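You operate a simulated robot arm through the tools that you are given. There is no shell and no other tool.

You are at the controls of a simulated robot arm. One attempt, no reset.

Task
Wipe the smudge off the blue plate with the blue hand tool and cleaner.
Fine: Set the plate in the blue jig to wipe it; put the tool and the plate back. Set down upright: blue hand tool. What is to be rubbed or washed off counts as gone when no trace of it is left.

Only the result counts: the job must be done as asked and must still hold three seconds after the hand-in. Knocking over, shifting, dropping, spilling or breaking anything else fails it.

Robot
A 7-joint arm with a two-finger parallel gripper, fixed in place. Base frame: the origin is on the floor under the middle of its stand, x ahead of it, y to its left, z up; the work surface is at about z = 820. Lengths are in mm, angles in degrees, forces in N, time in s.
It reaches about 1372 mm from its shoulder. Its first joint turns from -149.0 to 149.0 degrees. Payload 3.43 kg.
The tool frame sits at the grasp point between the pads (the TCP): z along the fingers, y along the line on which they close. The tips reach 30 mm beyond it. Largest opening 94 mm; finger width 28, thickness 10; the body of the gripper, 50 by 96 mm, starts 55 mm behind the TCP.
Orientation is told as [roll, pitch, yaw] about the base's x, y, z axes, in that order, counted from this pose: with the fingers straight down and closing along the base's y, the tool's x points along the base's -x, its y along +y and its z along -z.

Tools
- The arm moves only by the tool servo_tool. Its argument "rows" is a list of rows, each a list of 3 entries, a list of its own where there are three numbers: the shift along the tool's x, y, z in mm, then the turn, a rotation vector about the tool's x, y, z in rad, then the finger opening in mm, from 0 to 94. In form: [[[dx, dy, dz], [ax, ay, az], grip], ...]. A call has 1 to 20 rows; each row is the pose to reach, as a shift and turn from the pose commanded when the call began, along the tool's axes at that moment. A row lasts 0.2 s, in which the tool goes at most 50 mm and 8.6 degrees; a call with a longer step from one row to the next is refused whole, and so is a gripper value outside its range. A pose out of reach is approached as far as the arm can. The call stops where the force on the tool passes 40 N (or 10 N more than at its start, if that is more) or the arm is blocked; 0.2 s more then pass. The fingers move at their own pace (about 45 mm/s each) and stop on an object; they squeeze with about 24 N. The grip force told is the motor's: it shows also when the fingers shut on nothing. Time passes only in rows, and 0.2 s behind the last, so rows that repeat a pose let the fingers close. The reply holds the time, the measured pose of the TCP, the force on the tool along the base axes, the opening and the grip force, in the units named above and with some noise, with the torque about the TCP (base axes, N m) and any sound that the robot's microphone picked up.
- Cameras (640 x 400 px; columns grow to the right, rows downward): "scene" is fixed at [52.2, -650.7, 1683.6]; the picture's right is [0.95, -0.33, 0.00], its down [-0.11, -0.33, -0.94] and it looks along [0.30, 0.89, -0.35] (base axes); focal length 317 px, centre (320, 200). "wrist" rides on the gripper at [76, 14, -102] in the tool frame; the picture's right is [-0.18, 0.98, 0.00], its down [-0.75, -0.14, -0.64] and it looks along [-0.63, -0.12, 0.77] (tool axes); focal length 243 px, centre (320, 200). There is no depth. A picture from a camera that has moved, and an enlarged one, comes with that camera's place and axes in the base frame and with its lens.
- snapshot(camera): a new picture of that camera. It takes no simulated time.
- inspect(camera, box): a new picture of the part [left, top, right, bottom] of that camera's present view, enlarged. It takes no simulated time.
- close_job(): hands the job in; it is judged then, once.

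Places have to be worked out from the pictures, the camera data and where the tool is seen. Open the gripper and draw the arm clear of the work before you hand the job in, unless the task says otherwise.

The tools are called as a command line: name --argument value ..., lists and objects as JSON in quotes. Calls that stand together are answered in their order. servo_tool: Moves the arm, as the interface text tells. Its arguments: {"type":"object","properties":{"rows":{"type":"array"}},"required":["rows"]} The other tools are called the same way: snapshot (camera) takes a picture; inspect (camera, box) takes an enlarged picture of a part of a camera's view; close_job () hands the job in.

At the start:

```text
t: 0.0
ee_pos: [425.9, 892.0, 1205.6]
ee_rot: [0.0, 0.0, 0.0]
wrist_force: [-1.1, -0.1, 0.0]
moment: [0.0, 0.01, 0.0]
grip_width: 93.9
grip_force: 0.1
```

scene: 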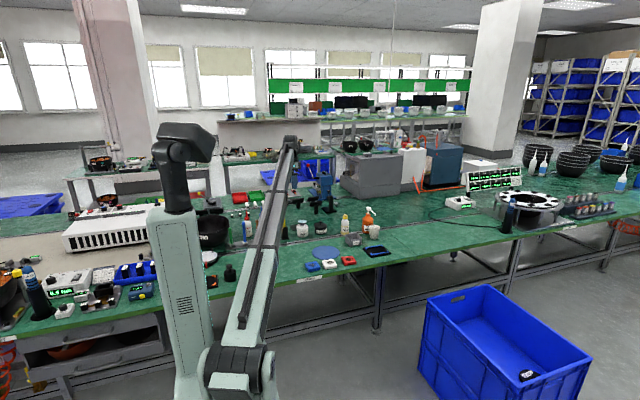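
wrist: 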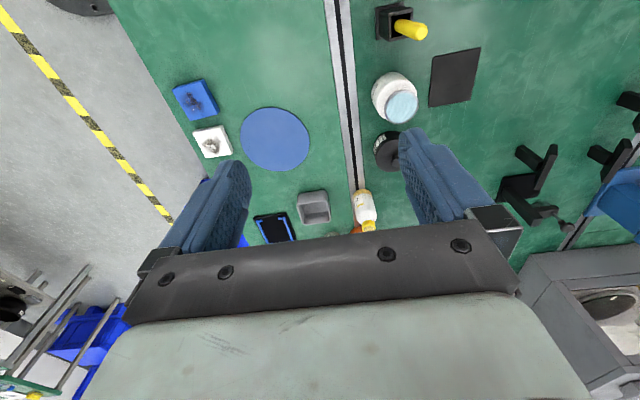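

I start by looking closer at the work area from both cameras, to identify the plate, jig, hand tool and cleaner.

inspect --camera "scene" --box '[220, 180, 420, 305]'

inspect --camera "wrist" --box '[140, 0, 540, 250]'

inspect --camera "scene" --box '[0, 180, 220, 318]'

inspect --camera "scene" --box '[420, 130, 640, 268]'

```text
3.20 times, centred on (320, 242) of scene
camera zoom: at [52.2, -650.7, 1683.6], right [0.95, -0.33, 0.0], down [-0.11, -0.33, -0.94], along [0.3, 0.89, -0.35], focal length 1015 px, centre (320, 64)
```

zoom: 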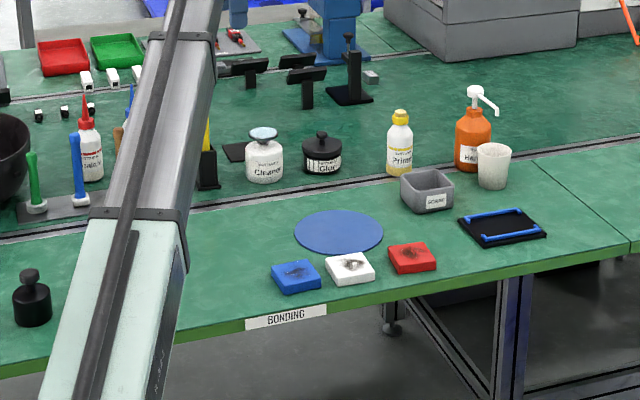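

```text
1.60 times, centred on (340, 125) of wrist
camera zoom: at [350.6, 905.8, 1307.8], right [0.18, 0.98, 0.0], down [0.75, -0.14, 0.64], along [0.63, -0.12, -0.77], focal length 388 px, centre (288, 320)
```

zoom: 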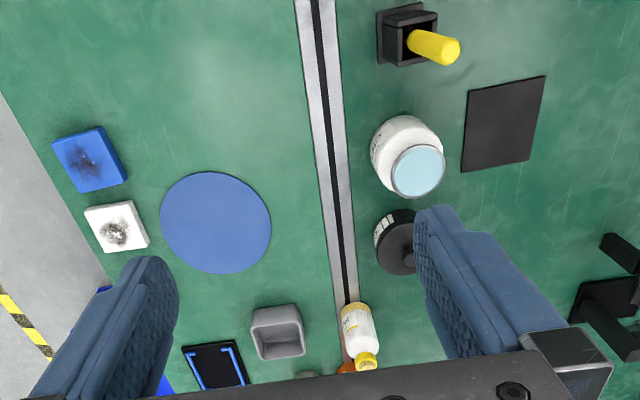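

```text
2.90 times, centred on (110, 249) of scene
camera zoom: at [52.2, -650.7, 1683.6], right [0.95, -0.33, 0.0], down [-0.11, -0.33, -0.94], along [0.3, 0.89, -0.35], focal length 919 px, centre (929, 58)
```

zoom: 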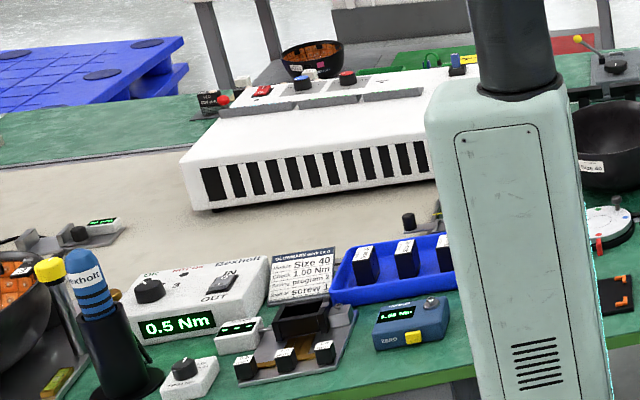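

```text
2.90 times, centred on (530, 199) of scene
camera zoom: at [52.2, -650.7, 1683.6], right [0.95, -0.33, 0.0], down [-0.11, -0.33, -0.94], along [0.3, 0.89, -0.35], focal length 919 px, centre (-289, 203)
```

zoom: 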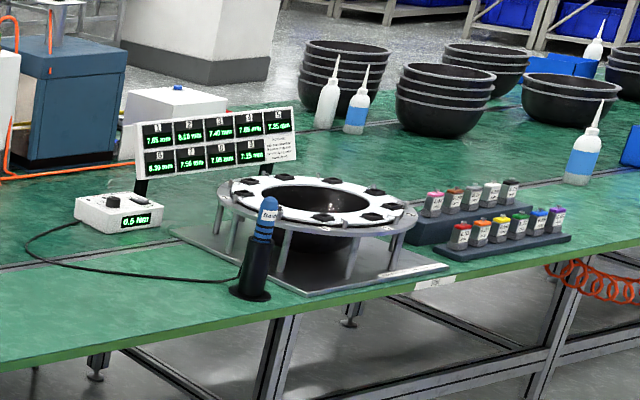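

The blue plate (smudged), a black jig with blue rails, a "Cleaner" jar and blue/green upright hand tools are visible. I zoom further to read labels and see the tool shape.

inspect --camera "scene" --box '[216, 190, 280, 250]'

inspect --camera "scene" --box '[280, 210, 344, 250]'

inspect --camera "scene" --box '[335, 215, 399, 265]'

inspect --camera "scene" --box '[300, 240, 364, 280]'

inspect --camera "wrist" --box '[160, 60, 320, 160]'

inspect --camera "wrist" --box '[240, 170, 400, 270]'

```text
6.67 times, centred on (248, 220) of scene
camera zoom: at [52.2, -650.7, 1683.6], right [0.95, -0.33, 0.0], down [-0.11, -0.33, -0.94], along [0.3, 0.89, -0.35], focal length 2114 px, centre (800, 67)
```

zoom: 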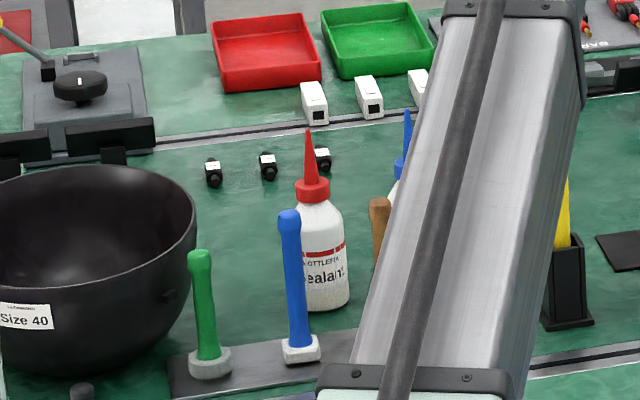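

```text
10.00 times, centred on (312, 230) of scene
camera zoom: at [52.2, -650.7, 1683.6], right [0.95, -0.33, 0.0], down [-0.11, -0.33, -0.94], along [0.3, 0.89, -0.35], focal length 3172 px, centre (400, -100)
```

zoom: 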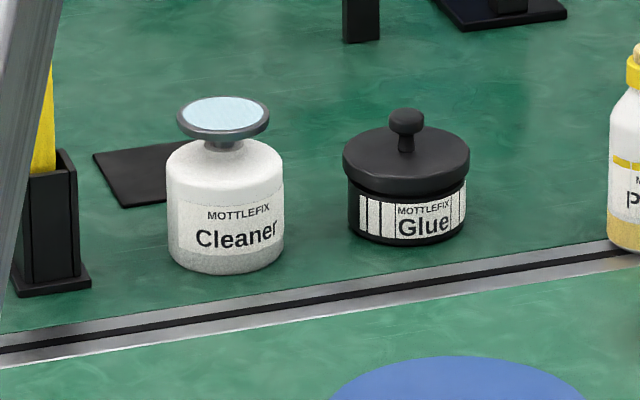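

```text
8.00 times, centred on (367, 240) of scene
camera zoom: at [52.2, -650.7, 1683.6], right [0.95, -0.33, 0.0], down [-0.11, -0.33, -0.94], along [0.3, 0.89, -0.35], focal length 2537 px, centre (-56, -120)
```

zoom: 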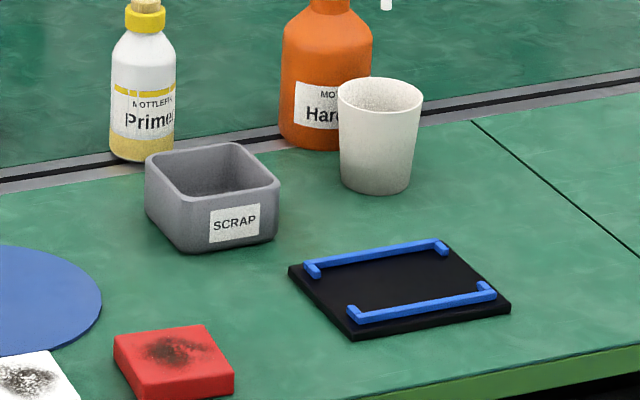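

```text
10.00 times, centred on (332, 260) of scene
camera zoom: at [52.2, -650.7, 1683.6], right [0.95, -0.33, 0.0], down [-0.11, -0.33, -0.94], along [0.3, 0.89, -0.35], focal length 3172 px, centre (200, -400)
```

zoom: 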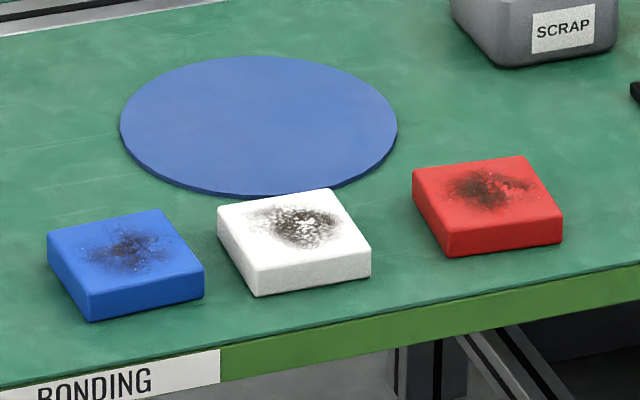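

```text
4.00 times, centred on (240, 110) of wrist
camera zoom: at [350.6, 905.8, 1307.8], right [0.18, 0.98, 0.0], down [0.75, -0.14, 0.64], along [0.63, -0.12, -0.77], focal length 970 px, centre (640, 560)
```

zoom: 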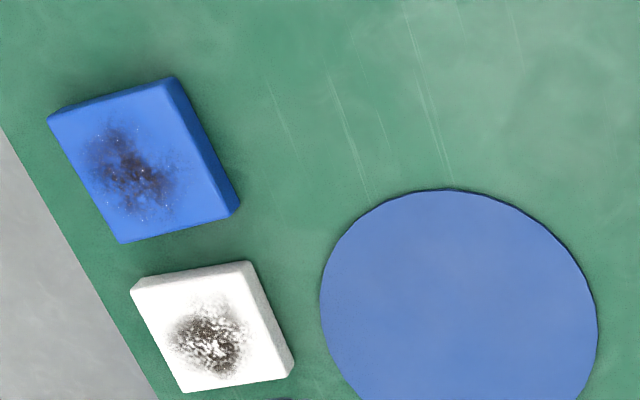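

```text
4.00 times, centred on (320, 220) of wrist
camera zoom: at [350.6, 905.8, 1307.8], right [0.18, 0.98, 0.0], down [0.75, -0.14, 0.64], along [0.63, -0.12, -0.77], focal length 970 px, centre (320, 120)
```

zoom: 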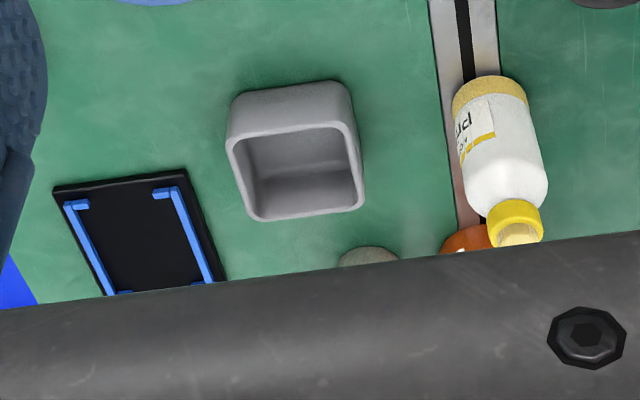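

The blue plate is a ~60 mm square near (458, 643), the jig is near (832, 680), the cleaner jar with a dish on top near (511, 1007), and the blue tool stands in a rack near (170, 994). I move the wrist camera over the rack side, staying high, for a better look.

servo_tool --rows '[[[38, 8, 0], [0, 0, 0], 94], [[76, 17, 0], [0, 0, 0], 94], [[115, 25, 0], [0, 0, 0], 94], [[153, 34, 0], [0, 0, 0], 94], [[191, 42, 0], [0, 0, 0], 94], [[229, 51, 0], [0, 0, 0], 94], [[268, 59, 0], [0, 0, 0], 94], [[306, 68, 0], [0, 0, 0], 94], [[306, 68, 0], [0, 0, 0], 94]]'

snapshot --camera "wrist"

snapshot --camera "scene"

```text
t: 2.0
ee_pos: [120.6, 962.7, 1204.1]
ee_rot: [0.0, 0.0, -0.1]
wrist_force: [-0.1, 0.1, 0.4]
moment: [0.0, 0.01, -0.01]
grip_width: 93.7
grip_force: 0.1
```

```text
taken
camera wrist: at [44.5, 976.0, 1306.8], right [0.18, 0.98, 0.0], down [0.75, -0.14, 0.64], along [0.63, -0.12, -0.77], focal length 243 px, centre (320, 200)
```

wrist: 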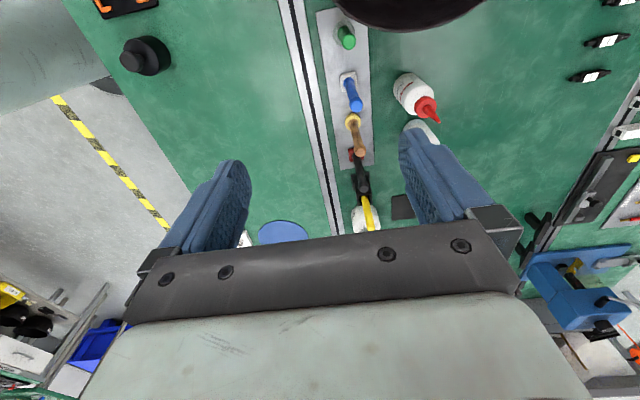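

```text
taken
```

scene: 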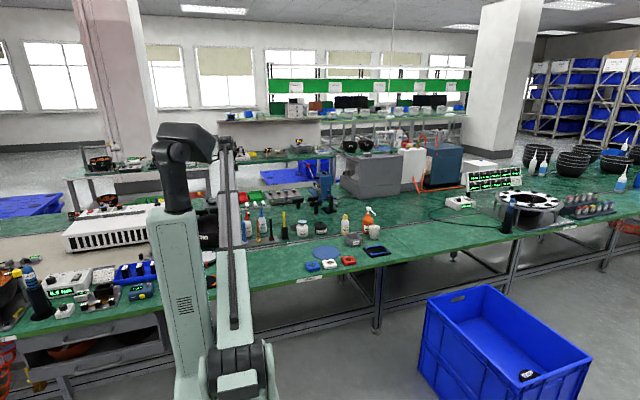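

Now the rack is visible from above. I zoom on it in both views.

inspect --camera "wrist" --box '[290, 0, 450, 100]'

inspect --camera "wrist" --box '[290, 60, 450, 240]'

inspect --camera "scene" --box '[240, 195, 320, 245]'

```text
4.00 times, centred on (370, 50) of wrist
camera zoom: at [44.5, 976.0, 1306.8], right [0.18, 0.98, 0.0], down [0.75, -0.14, 0.64], along [0.63, -0.12, -0.77], focal length 970 px, centre (120, 800)
```

zoom: 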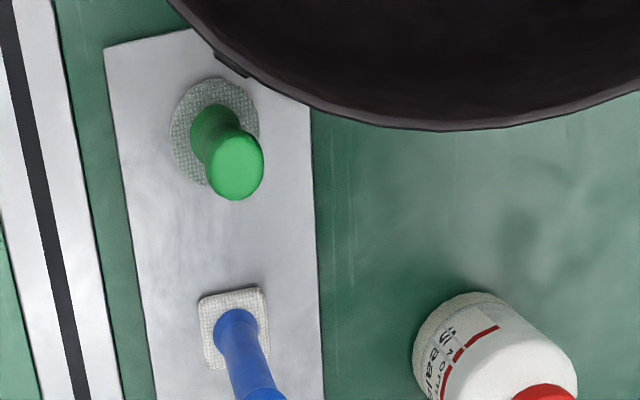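

```text
2.22 times, centred on (370, 150) of wrist
camera zoom: at [44.5, 976.0, 1306.8], right [0.18, 0.98, 0.0], down [0.75, -0.14, 0.64], along [0.63, -0.12, -0.77], focal length 539 px, centre (209, 311)
```

zoom: 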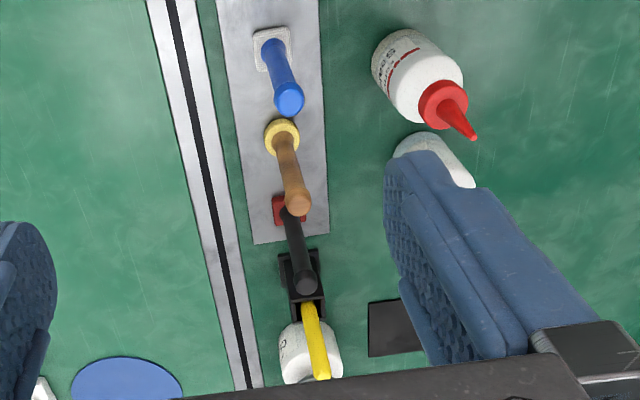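

```text
8.00 times, centred on (280, 220) of scene
camera zoom: at [52.2, -650.7, 1683.6], right [0.95, -0.33, 0.0], down [-0.11, -0.33, -0.94], along [0.3, 0.89, -0.35], focal length 2537 px, centre (640, 40)
```

zoom: 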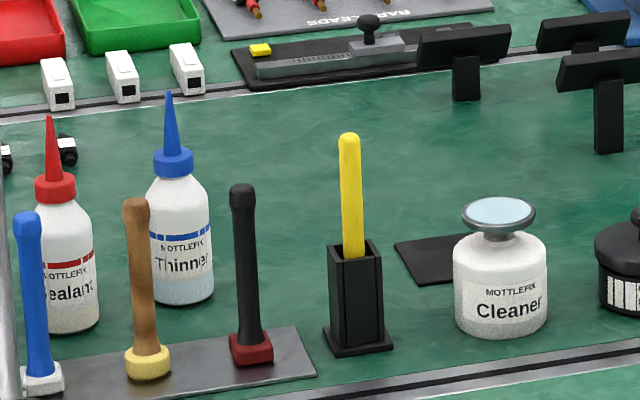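

Rack and tools are clear: the blue tool with a white square pad stands at about (170, 1003), its top at z≈951. Now I move above the blue plate for a closer look at it.

servo_tool --rows '[[[-34, -32, 0], [0, 0, 0], 94], [[-68, -64, 10], [0, 0, 0], 94], [[-101, -96, 20], [0, 0, 0], 94], [[-135, -128, 30], [0, 0, 0], 94], [[-169, -160, 42], [0, 0, 0], 94], [[-203, -192, 54], [0, 0, 0], 94], [[-236, -224, 66], [0, 0, 0], 94], [[-270, -256, 78], [0, 0, 0], 94], [[-304, -288, 92], [0, 0, 0], 94], [[-338, -319, 106], [0, 0, 0], 94], [[-338, -319, 146], [0, 0, 0], 94], [[-338, -319, 186], [0, 0, 0], 94], [[-338, -319, 186], [0, 0, 0], 94]]'

snapshot --camera "wrist"

snapshot --camera "scene"

```text
t: 4.8
ee_pos: [458.3, 638.5, 1017.9]
ee_rot: [-0.1, 0.0, 0.2]
wrist_force: [0.7, 0.3, 0.4]
moment: [0.04, 0.0, -0.03]
grip_width: 94.0
grip_force: 0.0
```

```text
taken
camera wrist: at [383.4, 652.5, 1120.5], right [0.18, 0.98, 0.0], down [0.75, -0.14, 0.64], along [0.63, -0.12, -0.77], focal length 243 px, centre (320, 200)
```

wrist: 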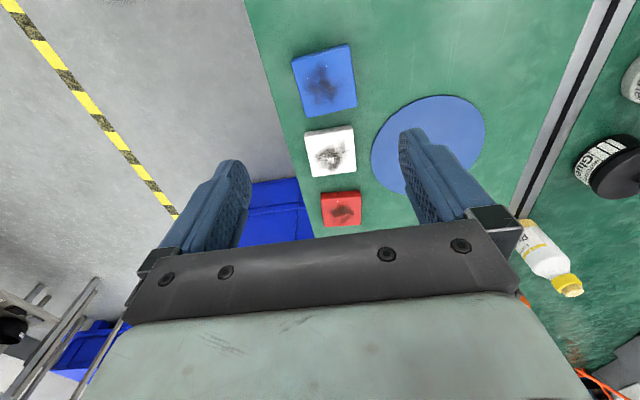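

```text
taken
```

scene: 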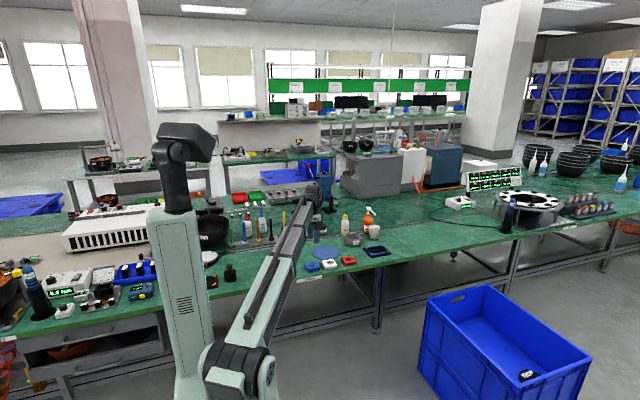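

I zoom on the blue plate to get its corners accurately.

inspect --camera "wrist" --box '[270, 30, 390, 130]'

inspect --camera "wrist" --box '[270, 110, 390, 240]'

```text
4.00 times, centred on (330, 80) of wrist
camera zoom: at [383.4, 652.5, 1120.5], right [0.18, 0.98, 0.0], down [0.75, -0.14, 0.64], along [0.63, -0.12, -0.77], focal length 970 px, centre (280, 680)
```

zoom: 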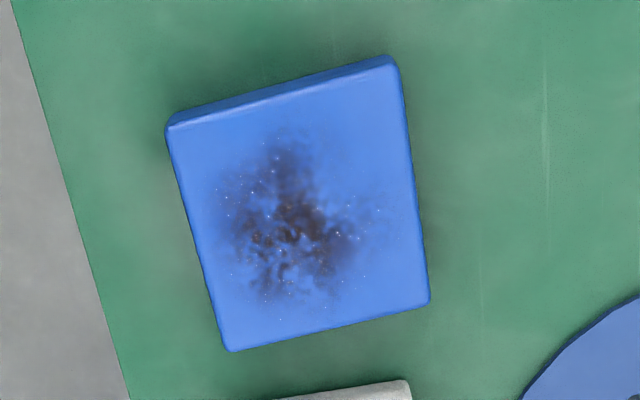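

```text
3.08 times, centred on (330, 175) of wrist
camera zoom: at [383.4, 652.5, 1120.5], right [0.18, 0.98, 0.0], down [0.75, -0.14, 0.64], along [0.63, -0.12, -0.77], focal length 746 px, centre (289, 277)
```

zoom: 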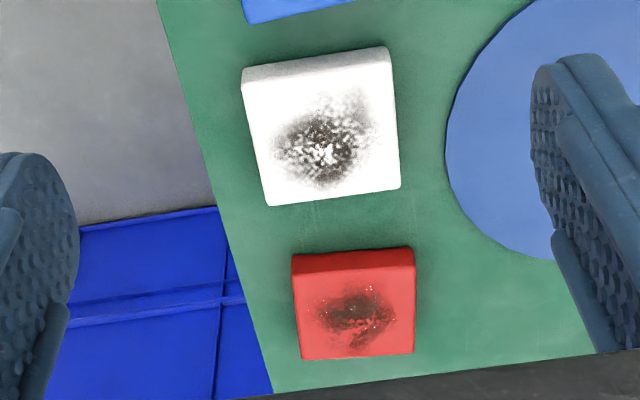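

The blue plate is 60 mm square, top at z≈835, centre ≈ (457.4, 645.8), yaw ≈ +2.5°. Before picking it, I move over the jig to measure it.

servo_tool --rows '[[[-40, 4, 0], [0, 0, 0], 94], [[-80, 8, 0], [0, 0, 0], 94], [[-120, 12, 0], [0, 0, 0], 94], [[-160, 16, 0], [0, 0, 0], 94], [[-200, 20, 0], [0, 0, 0], 94], [[-240, 24, 0], [0, 0, 0], 94], [[-280, 28, 0], [0, 0, 0], 94], [[-320, 32, 0], [0, 0, 0], 94], [[-350, 36, 0], [0, 0, 0], 94], [[-372, 40, 0], [0, 0, 0], 94], [[-372, 40, 0], [0, 0, 0], 94]]'

snapshot --camera "wrist"

inspect --camera "wrist" --box '[240, 30, 400, 130]'

snapshot --camera "scene"

```text
t: 7.2
ee_pos: [831.0, 679.5, 1020.3]
ee_rot: [0.1, 0.1, 0.0]
wrist_force: [0.7, -0.6, 0.4]
moment: [0.05, 0.01, 0.02]
grip_width: 93.9
grip_force: 0.0
```

```text
taken
camera wrist: at [756.1, 694.1, 1122.2], right [0.18, 0.98, 0.0], down [0.75, -0.14, 0.64], along [0.63, -0.12, -0.77], focal length 243 px, centre (320, 200)
```

wrist: 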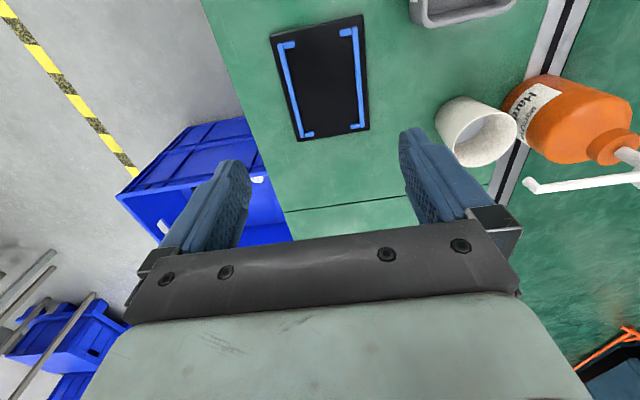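

```text
4.00 times, centred on (320, 80) of wrist
camera zoom: at [756.1, 694.1, 1122.2], right [0.18, 0.98, 0.0], down [0.75, -0.14, 0.64], along [0.63, -0.12, -0.77], focal length 970 px, centre (320, 680)
```

zoom: 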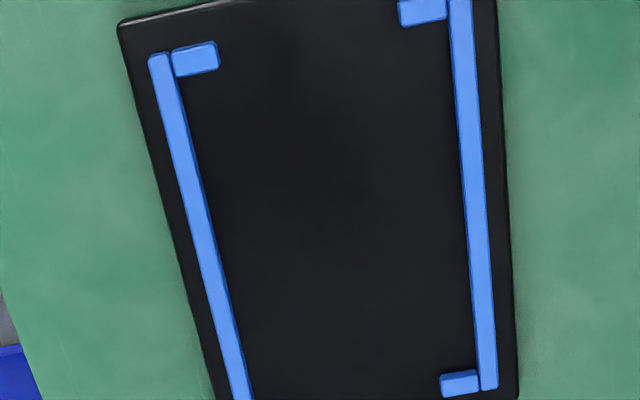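

```text
taken
```

scene: 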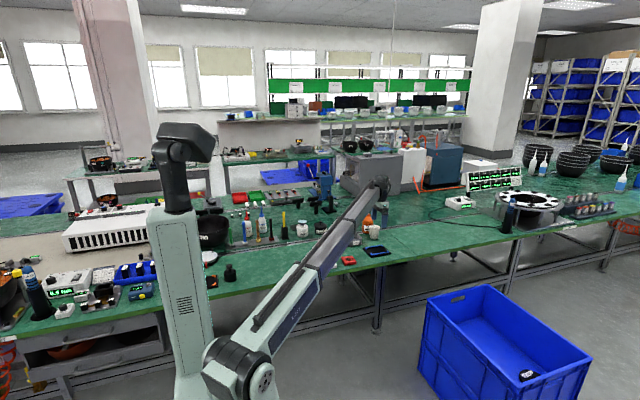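

I take a zoom that holds the whole jig.

inspect --camera "wrist" --box '[220, 5, 420, 145]'

inspect --camera "scene" --box '[350, 230, 410, 265]'

```text
2.86 times, centred on (320, 75) of wrist
camera zoom: at [756.1, 694.1, 1122.2], right [0.18, 0.98, 0.0], down [0.75, -0.14, 0.64], along [0.63, -0.12, -0.77], focal length 693 px, centre (320, 557)
```

zoom: 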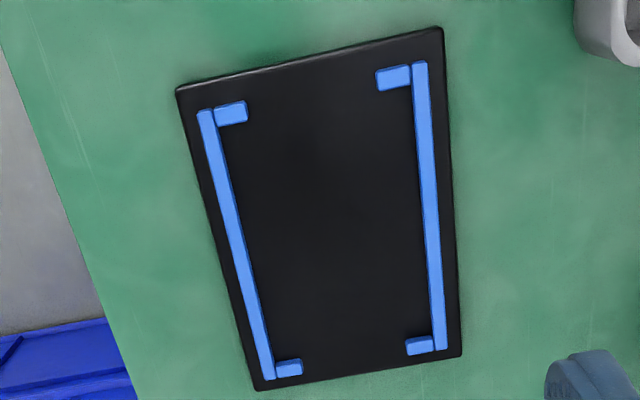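

```text
10.67 times, centred on (380, 248) of scene
camera zoom: at [52.2, -650.7, 1683.6], right [0.95, -0.33, 0.0], down [-0.11, -0.33, -0.94], along [0.3, 0.89, -0.35], focal length 3383 px, centre (-320, -307)
```

zoom: 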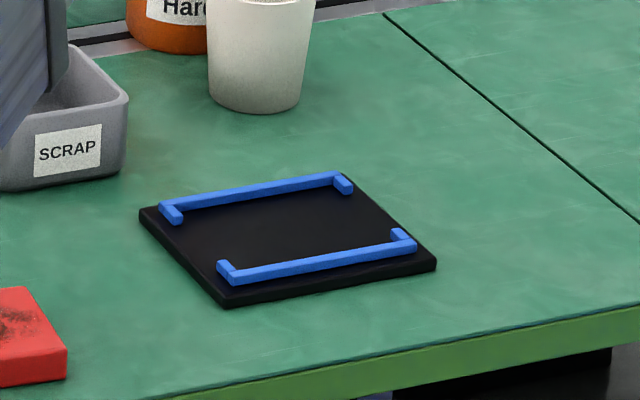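

The jig's pocket is x≈789–881, y≈650–721 with its base top near z≈826, centred at (835, 685.5), axis aligned. I go back over the blue plate, turning +2.5° to match it, and lower to z≈920.

servo_tool --rows '[[[40, -4, 0], [0, 0, -0.0436], 94], [[80, -8, 0], [0, 0, -0.0436], 94], [[120, -12, 0], [0, 0, -0.0436], 94], [[160, -16, 0], [0, 0, -0.0436], 94], [[200, -20, 0], [0, 0, -0.0436], 94], [[240, -24, 0], [0, 0, -0.0436], 94], [[280, -28, 0], [0, 0, -0.0436], 94], [[320, -31, 0], [0, 0, -0.0436], 94], [[350, -34, 0], [0, 0, -0.0436], 94], [[373, -34, 0], [0, 0, -0.0436], 94], [[373, -34, 40], [0, 0, -0.0436], 94], [[373, -34, 80], [0, 0, -0.0436], 94], [[373, -34, 100], [0, 0, -0.0436], 94], [[373, -34, 100], [0, 0, -0.0436], 94], [[373, -34, 100], [0, 0, -0.0436], 94]]'

snapshot --camera "wrist"

inspect --camera "scene" --box '[260, 210, 380, 285]'

```text
t: 10.4
ee_pos: [456.3, 648.7, 919.2]
ee_rot: [-0.1, 0.0, 2.6]
wrist_force: [-1.1, 1.1, 0.8]
moment: [0.03, 0.0, -0.03]
grip_width: 94.0
grip_force: 0.0
```

```text
taken
camera wrist: at [381.0, 659.5, 1022.1], right [0.14, 0.99, 0.0], down [0.76, -0.11, 0.64], along [0.64, -0.09, -0.77], focal length 243 px, centre (320, 200)
```

wrist: 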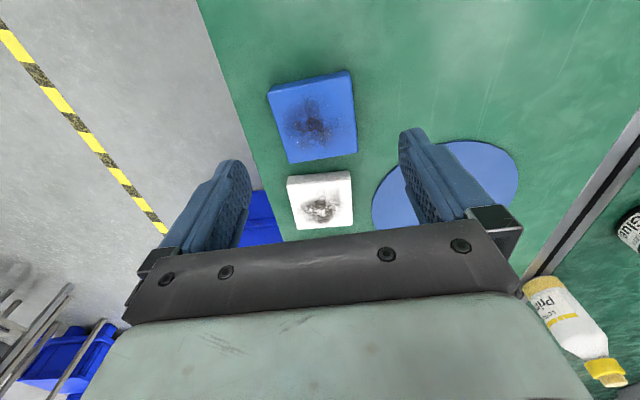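

```text
5.33 times, centred on (320, 248) of scene
camera zoom: at [52.2, -650.7, 1683.6], right [0.95, -0.33, 0.0], down [-0.11, -0.33, -0.94], along [0.3, 0.89, -0.35], focal length 1692 px, centre (320, -53)
```

zoom: 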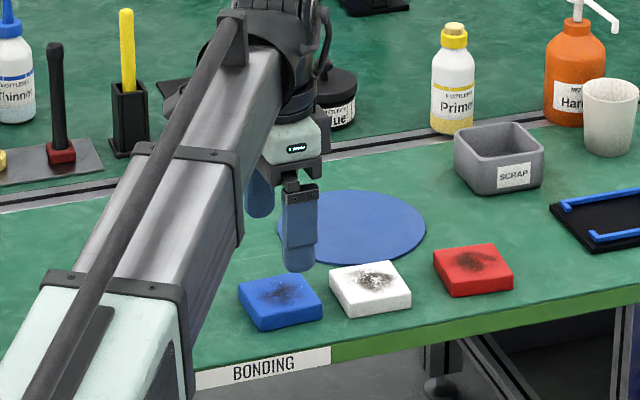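

I re-measure the plate from this closer view before descending.

inspect --camera "wrist" --box '[250, 60, 370, 170]'

```text
3.64 times, centred on (310, 115) of wrist
camera zoom: at [381.0, 659.5, 1022.1], right [0.14, 0.99, 0.0], down [0.76, -0.11, 0.64], along [0.64, -0.09, -0.77], focal length 882 px, centre (356, 509)
```

zoom: 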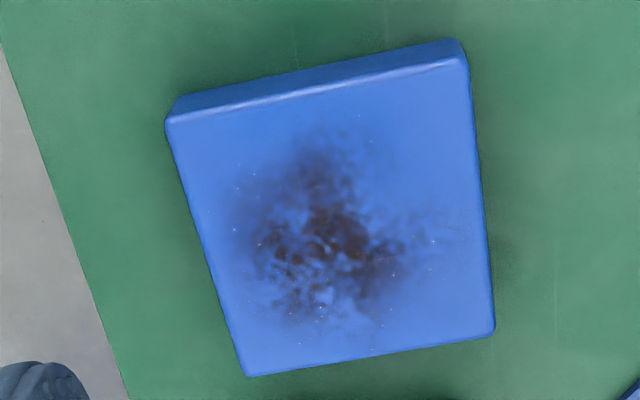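

Re-measured: the plate is aligned with the tool yaw and its centre lies about 3 mm toward −y from the TCP. I correct, descend to TCP z≈853 and close the fingers.

servo_tool --rows '[[[0, -3, 20], [0, 0, 0], 94], [[0, -3, 40], [0, 0, 0], 94], [[0, -3, 55], [0, 0, 0], 94], [[0, -3, 66.5], [0, 0, 0], 94], [[0, -3, 66.5], [0, 0, 0], 94]]'

snapshot --camera "wrist"

```text
t: 11.6
ee_pos: [455.6, 645.0, 851.2]
ee_rot: [0.0, -0.1, 2.5]
wrist_force: [-0.1, 0.1, -0.4]
moment: [0.05, 0.0, 0.02]
grip_width: 94.2
grip_force: 0.1
```

```text
taken
camera wrist: at [381.1, 655.9, 954.8], right [0.14, 0.99, 0.0], down [0.76, -0.11, 0.64], along [0.64, -0.09, -0.77], focal length 243 px, centre (320, 200)
```

wrist: 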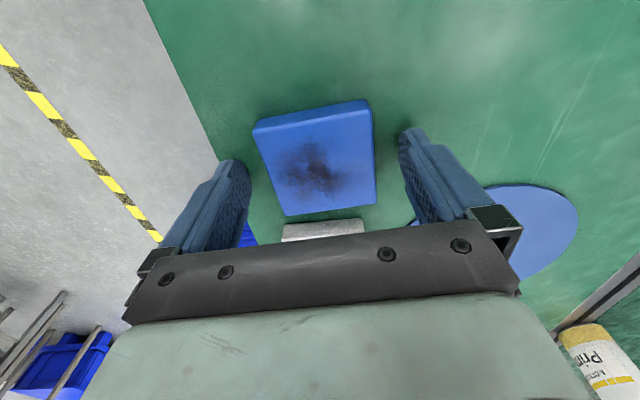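

The plate sits between the fingers and nothing is touched. I close on it.

servo_tool --rows '[[[0, 0, 0], [0, 0, 0], 50], [[0, 0, 0], [0, 0, 0], 50], [[0, 0, 0], [0, 0, 0], 50], [[0, 0, 0], [0, 0, 0], 50], [[0, 0, 0], [0, 0, 0], 50]]'

snapshot --camera "wrist"

```text
t: 12.8
ee_pos: [457.2, 644.2, 852.4]
ee_rot: [0.0, 0.0, 2.5]
wrist_force: [-0.4, 0.4, 0.2]
moment: [0.03, -0.03, 0.04]
grip_width: 60.9
grip_force: 24.4
```

```text
taken
camera wrist: at [381.1, 655.9, 954.9], right [0.14, 0.99, 0.0], down [0.76, -0.11, 0.64], along [0.64, -0.09, -0.77], focal length 243 px, centre (320, 200)
```

wrist: 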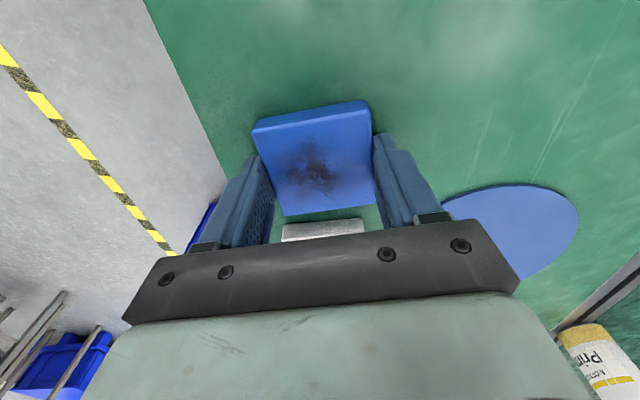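

The plate is gripped (60.9 mm, 24 N). I lift it, carry it over the jig and turn the hand to yaw 90° so the fingers will lie along the open ends of the jig.

servo_tool --rows '[[[0, 0, -15], [0, 0, 0], 50], [[0, 0, -50], [0, 0, 0], 50], [[0, 0, -90], [0, 0, 0], 50], [[0, 0, -130], [0, 0, 0], 50], [[-30, 2, -150], [0, 0, -0.127], 50], [[-60, 4, -150], [0, 0, -0.254], 50], [[-92, 6, -150], [0, 0, -0.381], 50], [[-124, 8, -150], [0, 0, -0.508], 50], [[-156, 10, -150], [0, 0, -0.635], 50], [[-188, 12, -150], [0, 0, -0.762], 50], [[-220, 14, -150], [0, 0, -0.889], 50], [[-252, 16, -150], [0, 0, -1.016], 50], [[-284, 18, -150], [0, 0, -1.143], 50], [[-316, 20, -150], [0, 0, -1.27], 50], [[-348, 22, -150], [0, 0, -1.397], 50], [[-379, 24, -150], [0, 0, -1.527], 50], [[-379, 24, -150], [0, 0, -1.527], 50], [[-379, 24, -150], [0, 0, -1.527], 50]]'

snapshot --camera "wrist"

inspect --camera "scene" --box '[280, 170, 440, 270]'

```text
t: 16.6
ee_pos: [833.7, 684.3, 1000.7]
ee_rot: [0.0, 0.0, 90.0]
wrist_force: [-0.4, 0.5, -0.9]
moment: [0.01, -0.01, 0.0]
grip_width: 61.2
grip_force: 23.9
```

```text
taken
camera wrist: at [820.8, 607.4, 1103.8], right [-0.98, 0.18, 0.0], down [0.14, 0.75, 0.64], along [0.12, 0.63, -0.77], focal length 243 px, centre (320, 200)
```

wrist: 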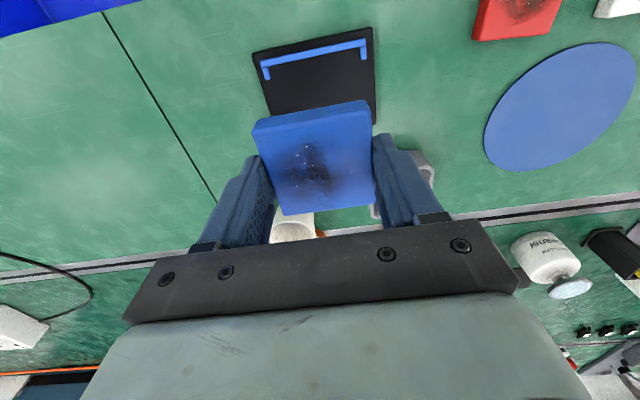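

```text
4.00 times, centred on (360, 220) of scene
camera zoom: at [52.2, -650.7, 1683.6], right [0.95, -0.33, 0.0], down [-0.11, -0.33, -0.94], along [0.3, 0.89, -0.35], focal length 1269 px, centre (160, 120)
```

zoom: 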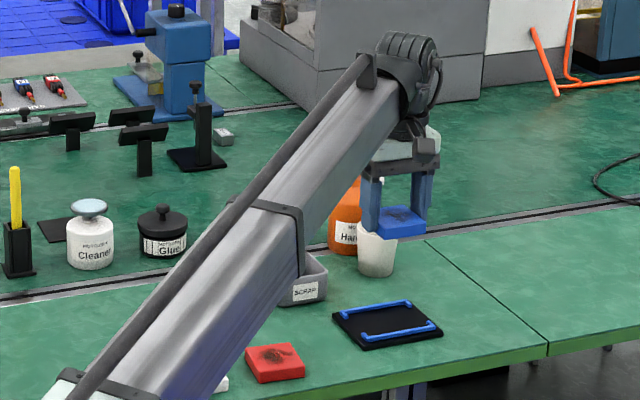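

The camera pose puts the TCP at (834.8, 683.4, 1001.8). I shift +2 mm in y and lower the plate to just above the jig.

servo_tool --rows '[[[-2, 0, 30], [0, 0, 0], 50], [[-2, 0, 60], [0, 0, 0], 50], [[-2, 0, 90], [0, 0, 0], 50], [[-2, 0, 115], [0, 0, 0], 50], [[-2, 0, 130], [0, 0, 0], 50], [[-2, 0, 136], [0, 0, 0], 50], [[-2, 0, 136], [0, 0, 0], 50], [[-2, 0, 136], [0, 0, 0], 50]]'

snapshot --camera "wrist"

inspect --camera "scene" --box '[340, 210, 420, 265]'

```text
t: 18.4
ee_pos: [832.7, 686.3, 866.1]
ee_rot: [0.0, 0.0, 90.0]
wrist_force: [0.2, 0.1, -1.0]
moment: [-0.02, -0.01, -0.03]
grip_width: 61.0
grip_force: 24.3
```

```text
taken
camera wrist: at [820.5, 610.3, 970.3], right [-0.98, 0.18, 0.0], down [0.14, 0.75, 0.64], along [0.12, 0.63, -0.77], focal length 243 px, centre (320, 200)
```

wrist: 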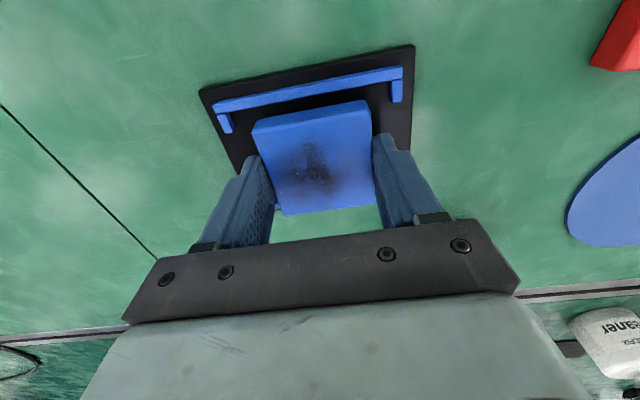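

```text
7.27 times, centred on (380, 238) of scene
camera zoom: at [52.2, -650.7, 1683.6], right [0.95, -0.33, 0.0], down [-0.11, -0.33, -0.94], along [0.3, 0.89, -0.35], focal length 2307 px, centre (-116, -73)
```

zoom: 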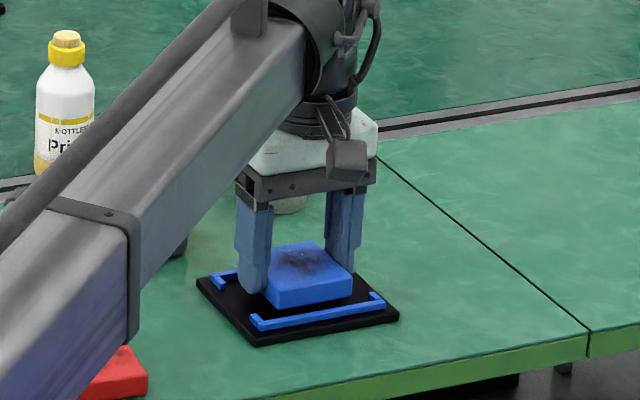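

The plate hovers over the pocket, aligned, TCP at z≈868. I lower in small steps and read the force.

servo_tool --rows '[[[0, 0, 3], [0, 0, 0], 50], [[0, 0, 6], [0, 0, 0], 50], [[0, 0, 8], [0, 0, 0], 50], [[0, 0, 8], [0, 0, 0], 50], [[0, 0, 8], [0, 0, 0], 50]]'

inspect --camera "wrist" --box '[180, 30, 440, 230]'

```text
t: 19.6
ee_pos: [834.5, 684.8, 858.9]
ee_rot: [-0.1, -0.1, 89.9]
wrist_force: [0.7, 3.3, 15.8]
moment: [-0.01, 0.13, -0.03]
grip_width: 60.9
grip_force: 24.1
```

```text
2.00 times, centred on (310, 130) of wrist
camera zoom: at [820.7, 610.0, 962.7], right [-0.98, 0.18, 0.0], down [0.14, 0.75, 0.64], along [0.12, 0.63, -0.77], focal length 485 px, centre (340, 340)
```

zoom: 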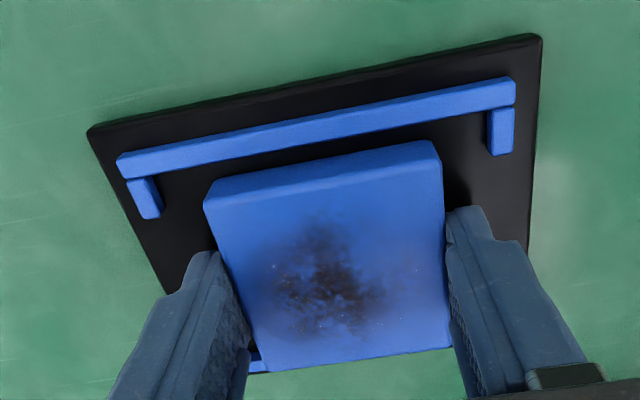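

Contact with 16 N: the plate rests on the jig floor between the rails. I open the fingers, then rise.

servo_tool --rows '[[[0, 0, -0.5], [0, 0, 0], 50], [[0, 0, -0.5], [0, 0, 0], 66], [[0, 0, -0.5], [0, 0, 0], 76], [[0, 0, -0.5], [0, 0, 0], 80], [[0, 0, -20], [0, 0, 0], 80], [[0, 0, -60], [0, 0, 0], 80], [[0, 0, -100], [0, 0, 0], 94], [[0, 0, -140], [0, 0, 0], 94], [[0, 0, -140], [0, 0, 0], 94], [[0, 0, -140], [0, 0, 0], 94]]'

snapshot --camera "wrist"

inspect --camera "wrist" --box '[240, 20, 400, 140]'

inspect --camera "scene" --box '[340, 210, 420, 265]'

```text
t: 21.8
ee_pos: [835.3, 685.7, 999.4]
ee_rot: [0.0, -0.1, 90.1]
wrist_force: [-0.4, -0.3, -0.4]
moment: [0.02, 0.03, -0.02]
grip_width: 94.2
grip_force: 0.1
```

```text
taken
camera wrist: at [821.7, 609.4, 1102.6], right [-0.98, 0.18, 0.0], down [0.14, 0.75, 0.64], along [0.12, 0.63, -0.77], focal length 243 px, centre (320, 200)
```

wrist: 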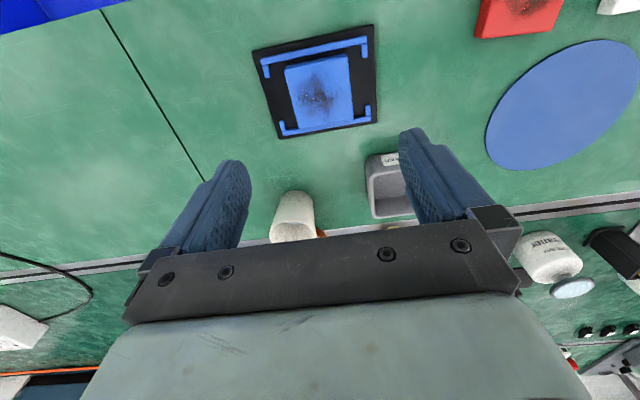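

```text
3.33 times, centred on (320, 80) of wrist
camera zoom: at [821.7, 609.4, 1102.6], right [-0.98, 0.18, 0.0], down [0.14, 0.75, 0.64], along [0.12, 0.63, -0.77], focal length 809 px, centre (320, 600)
```

zoom: 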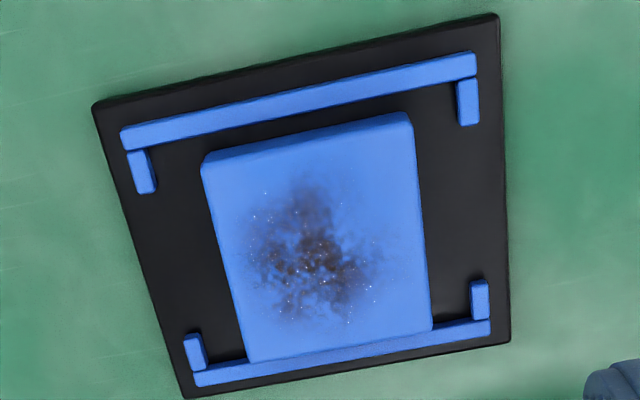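

```text
7.27 times, centred on (380, 238) of scene
camera zoom: at [52.2, -650.7, 1683.6], right [0.95, -0.33, 0.0], down [-0.11, -0.33, -0.94], along [0.3, 0.89, -0.35], focal length 2307 px, centre (-116, -73)
```

zoom: 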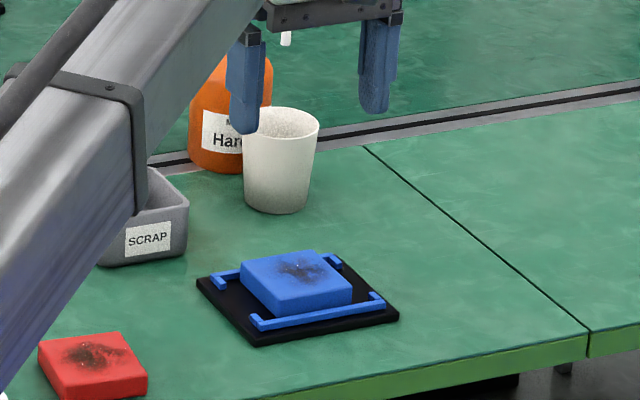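

The plate sits flat in the jig pocket, centre (835, 686), top z≈843, smudge spanning about x 819–859, y 665–708. Now I travel high to above the blue tool at the rack, turning back to yaw 0.

servo_tool --rows '[[[0, 0, -40], [0, 0, 0.08], 94], [[0, 20, -80], [0, 0, 0.16], 94], [[-10, 60, -80], [0, 0, 0.26], 94], [[-30, 105, -80], [0, 0, 0.36], 94], [[-50, 147, -80], [0, 0, 0.46], 94], [[-70, 189, -80], [0, 0, 0.56], 94], [[-90, 231, -80], [0, 0, 0.66], 94], [[-110, 273, -80], [0, 0, 0.76], 94], [[-131, 315, -80], [0, 0, 0.86], 94], [[-153, 357, -80], [0, 0, 0.96], 94], [[-174, 399, -80], [0, 0, 1.06], 94], [[-195, 441, -80], [0, 0, 1.16], 94], [[-216, 483, -80], [0, 0, 1.26], 94], [[-237, 525, -80], [0, 0, 1.36], 94], [[-258, 567, -80], [0, 0, 1.46], 94], [[-279, 609, -80], [0, 0, 1.571], 94], [[-300, 640, -80], [0, 0, 1.571], 94], [[-318, 664.5, -80], [0, 0, 1.571], 94], [[-318, 664.5, -80], [0, 0, 1.571], 94], [[-318, 664.5, -80], [0, 0, 1.571], 94]]'

snapshot --camera "wrist"

inspect --camera "wrist" --box '[240, 40, 400, 180]'

inspect --camera "scene" --box '[190, 120, 350, 260]'

```text
t: 26.0
ee_pos: [171.3, 1002.4, 1078.7]
ee_rot: [0.0, 0.0, -0.1]
wrist_force: [0.4, -0.4, 0.0]
moment: [0.0, 0.01, 0.01]
grip_width: 94.0
grip_force: 0.1
```

```text
taken
camera wrist: at [96.6, 1016.8, 1181.5], right [0.18, 0.98, 0.0], down [0.75, -0.14, 0.64], along [0.63, -0.12, -0.77], focal length 243 px, centre (320, 200)
```

wrist: 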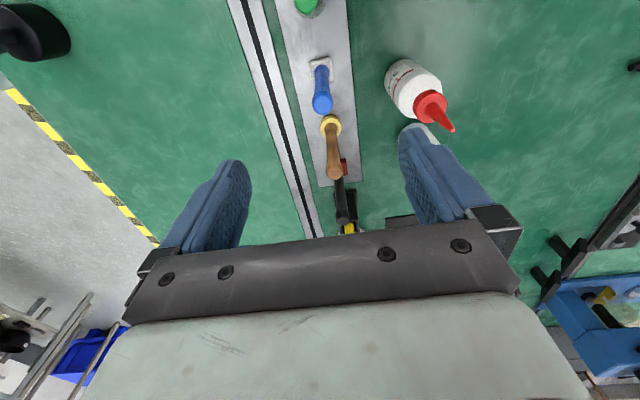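

```text
2.86 times, centred on (320, 110) of wrist
camera zoom: at [96.6, 1016.8, 1181.5], right [0.18, 0.98, 0.0], down [0.75, -0.14, 0.64], along [0.63, -0.12, -0.77], focal length 693 px, centre (320, 457)
```

zoom: 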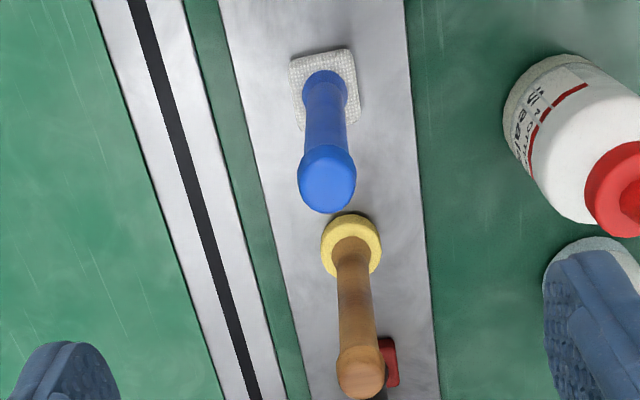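

```text
2.86 times, centred on (270, 190) of scene
camera zoom: at [52.2, -650.7, 1683.6], right [0.95, -0.33, 0.0], down [-0.11, -0.33, -0.94], along [0.3, 0.89, -0.35], focal length 906 px, centre (463, 229)
```

zoom: 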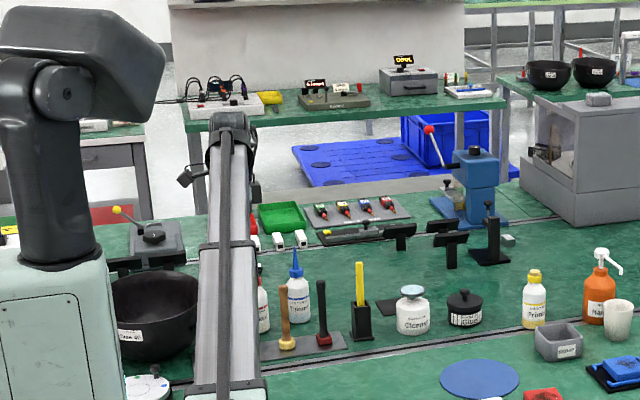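

The tool axis is at about (169.2, 1005.6), top z≈956, while the TCP is truly at (172.6, 1002.8, 1079.5). I shift to centre on the handle and come down to z≈960 first for a check.

servo_tool --rows '[[[3.5, 2.8, 0], [0, 0, 0], 94], [[3.5, 2.8, 30], [0, 0, 0], 94], [[3.5, 2.8, 60], [0, 0, 0], 94], [[3.5, 2.8, 70], [0, 0, 0], 94], [[3.5, 2.8, 70], [0, 0, 0], 94], [[3.5, 2.8, 70], [0, 0, 0], 94]]'

inspect --camera "wrist" --box '[240, 60, 400, 200]'

inspect --camera "scene" --box '[190, 150, 310, 250]'

```text
t: 27.4
ee_pos: [167.4, 1004.8, 1007.0]
ee_rot: [0.0, 0.0, 0.0]
wrist_force: [-0.1, -0.4, 0.7]
moment: [0.01, -0.02, 0.0]
grip_width: 93.9
grip_force: 0.0
```

```text
2.86 times, centred on (320, 130) of wrist
camera zoom: at [92.3, 1019.5, 1110.4], right [0.18, 0.98, 0.0], down [0.75, -0.14, 0.64], along [0.63, -0.12, -0.77], focal length 693 px, centre (320, 400)
```

zoom: 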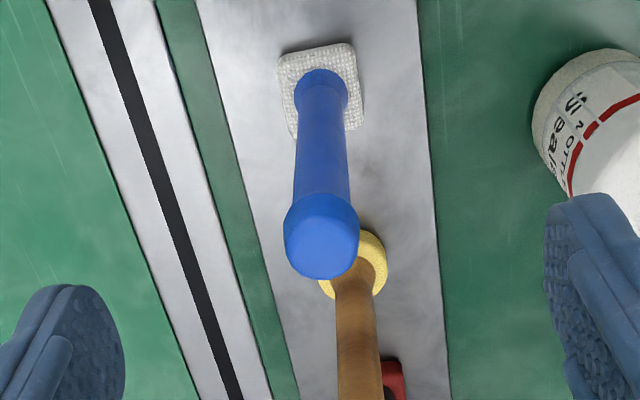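

```text
4.00 times, centred on (250, 200) of scene
camera zoom: at [52.2, -650.7, 1683.6], right [0.95, -0.33, 0.0], down [-0.11, -0.33, -0.94], along [0.3, 0.89, -0.35], focal length 1269 px, centre (600, 200)
```

zoom: 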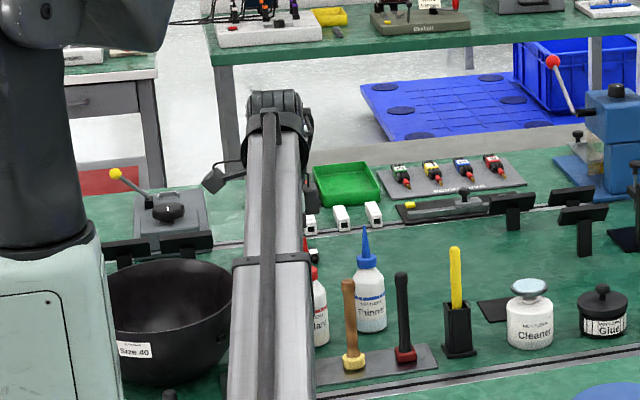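

The TCP (168.3, 1005.5) now lies on the tool axis (168.5, 1005.8), its top at z≈956. I descend to TCP z≈906 so the pads hold the shaft below the knob.

servo_tool --rows '[[[0, 0.3, 30], [0, 0, 0], 94], [[0, 0.3, 60], [0, 0, 0], 94], [[0, 0.3, 85], [0, 0, 0], 94], [[0, 0.3, 97], [0, 0, 0], 94], [[0, 0.3, 101.5], [0, 0, 0], 94], [[0, 0.3, 101.5], [0, 0, 0], 94], [[0, 0.3, 101.5], [0, 0, 0], 94]]'

snapshot --camera "wrist"

inspect --camera "scene" --box '[190, 150, 310, 250]'

```text
t: 29.0
ee_pos: [166.9, 1007.2, 906.5]
ee_rot: [0.0, -0.1, 0.0]
wrist_force: [-0.5, -0.7, 0.0]
moment: [0.01, -0.04, -0.02]
grip_width: 93.9
grip_force: 0.1
```

```text
taken
camera wrist: at [92.2, 1021.6, 1009.2], right [0.18, 0.98, 0.0], down [0.75, -0.14, 0.64], along [0.63, -0.12, -0.77], focal length 243 px, centre (320, 200)
```

wrist: 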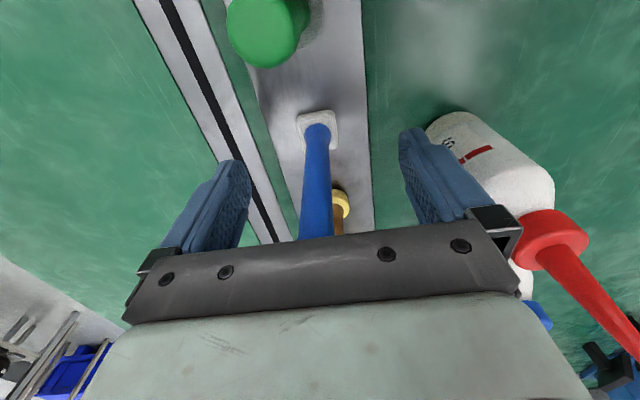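

```text
4.00 times, centred on (250, 200) of scene
camera zoom: at [52.2, -650.7, 1683.6], right [0.95, -0.33, 0.0], down [-0.11, -0.33, -0.94], along [0.3, 0.89, -0.35], focal length 1269 px, centre (600, 200)
```

zoom: 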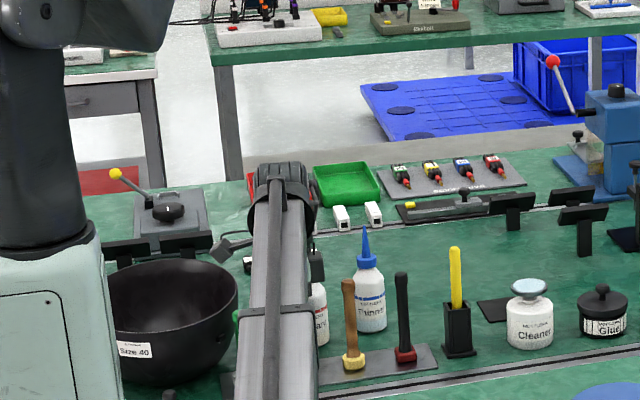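

The TCP is about 2 mm too far in y; I correct this and let it settle before closing.

servo_tool --rows '[[[0, -2, 0.5], [0, 0, 0], 94], [[0, -2, 0.5], [0, 0, 0], 94], [[0, -2, 0.5], [0, 0, 0], 60]]'

inspect --camera "wrist" --box '[220, 90, 420, 250]'

```text
t: 29.8
ee_pos: [168.4, 1006.4, 904.7]
ee_rot: [0.0, 0.0, 0.0]
wrist_force: [-0.6, 1.1, 0.2]
moment: [0.0, 0.0, 0.0]
grip_width: 60.1
grip_force: 0.0
```

```text
2.50 times, centred on (320, 170) of wrist
camera zoom: at [92.4, 1019.4, 1009.0], right [0.18, 0.98, 0.0], down [0.75, -0.14, 0.64], along [0.63, -0.12, -0.77], focal length 606 px, centre (320, 275)
```

zoom: 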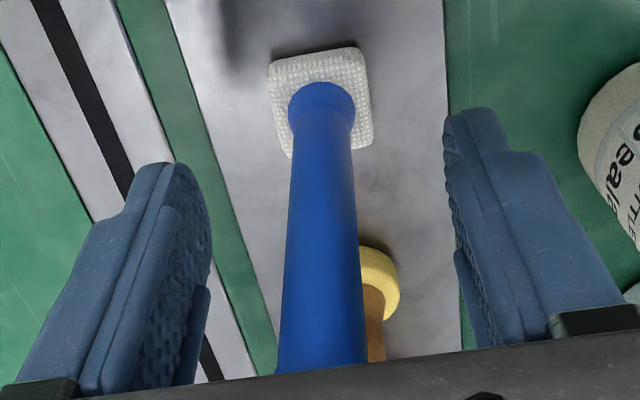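

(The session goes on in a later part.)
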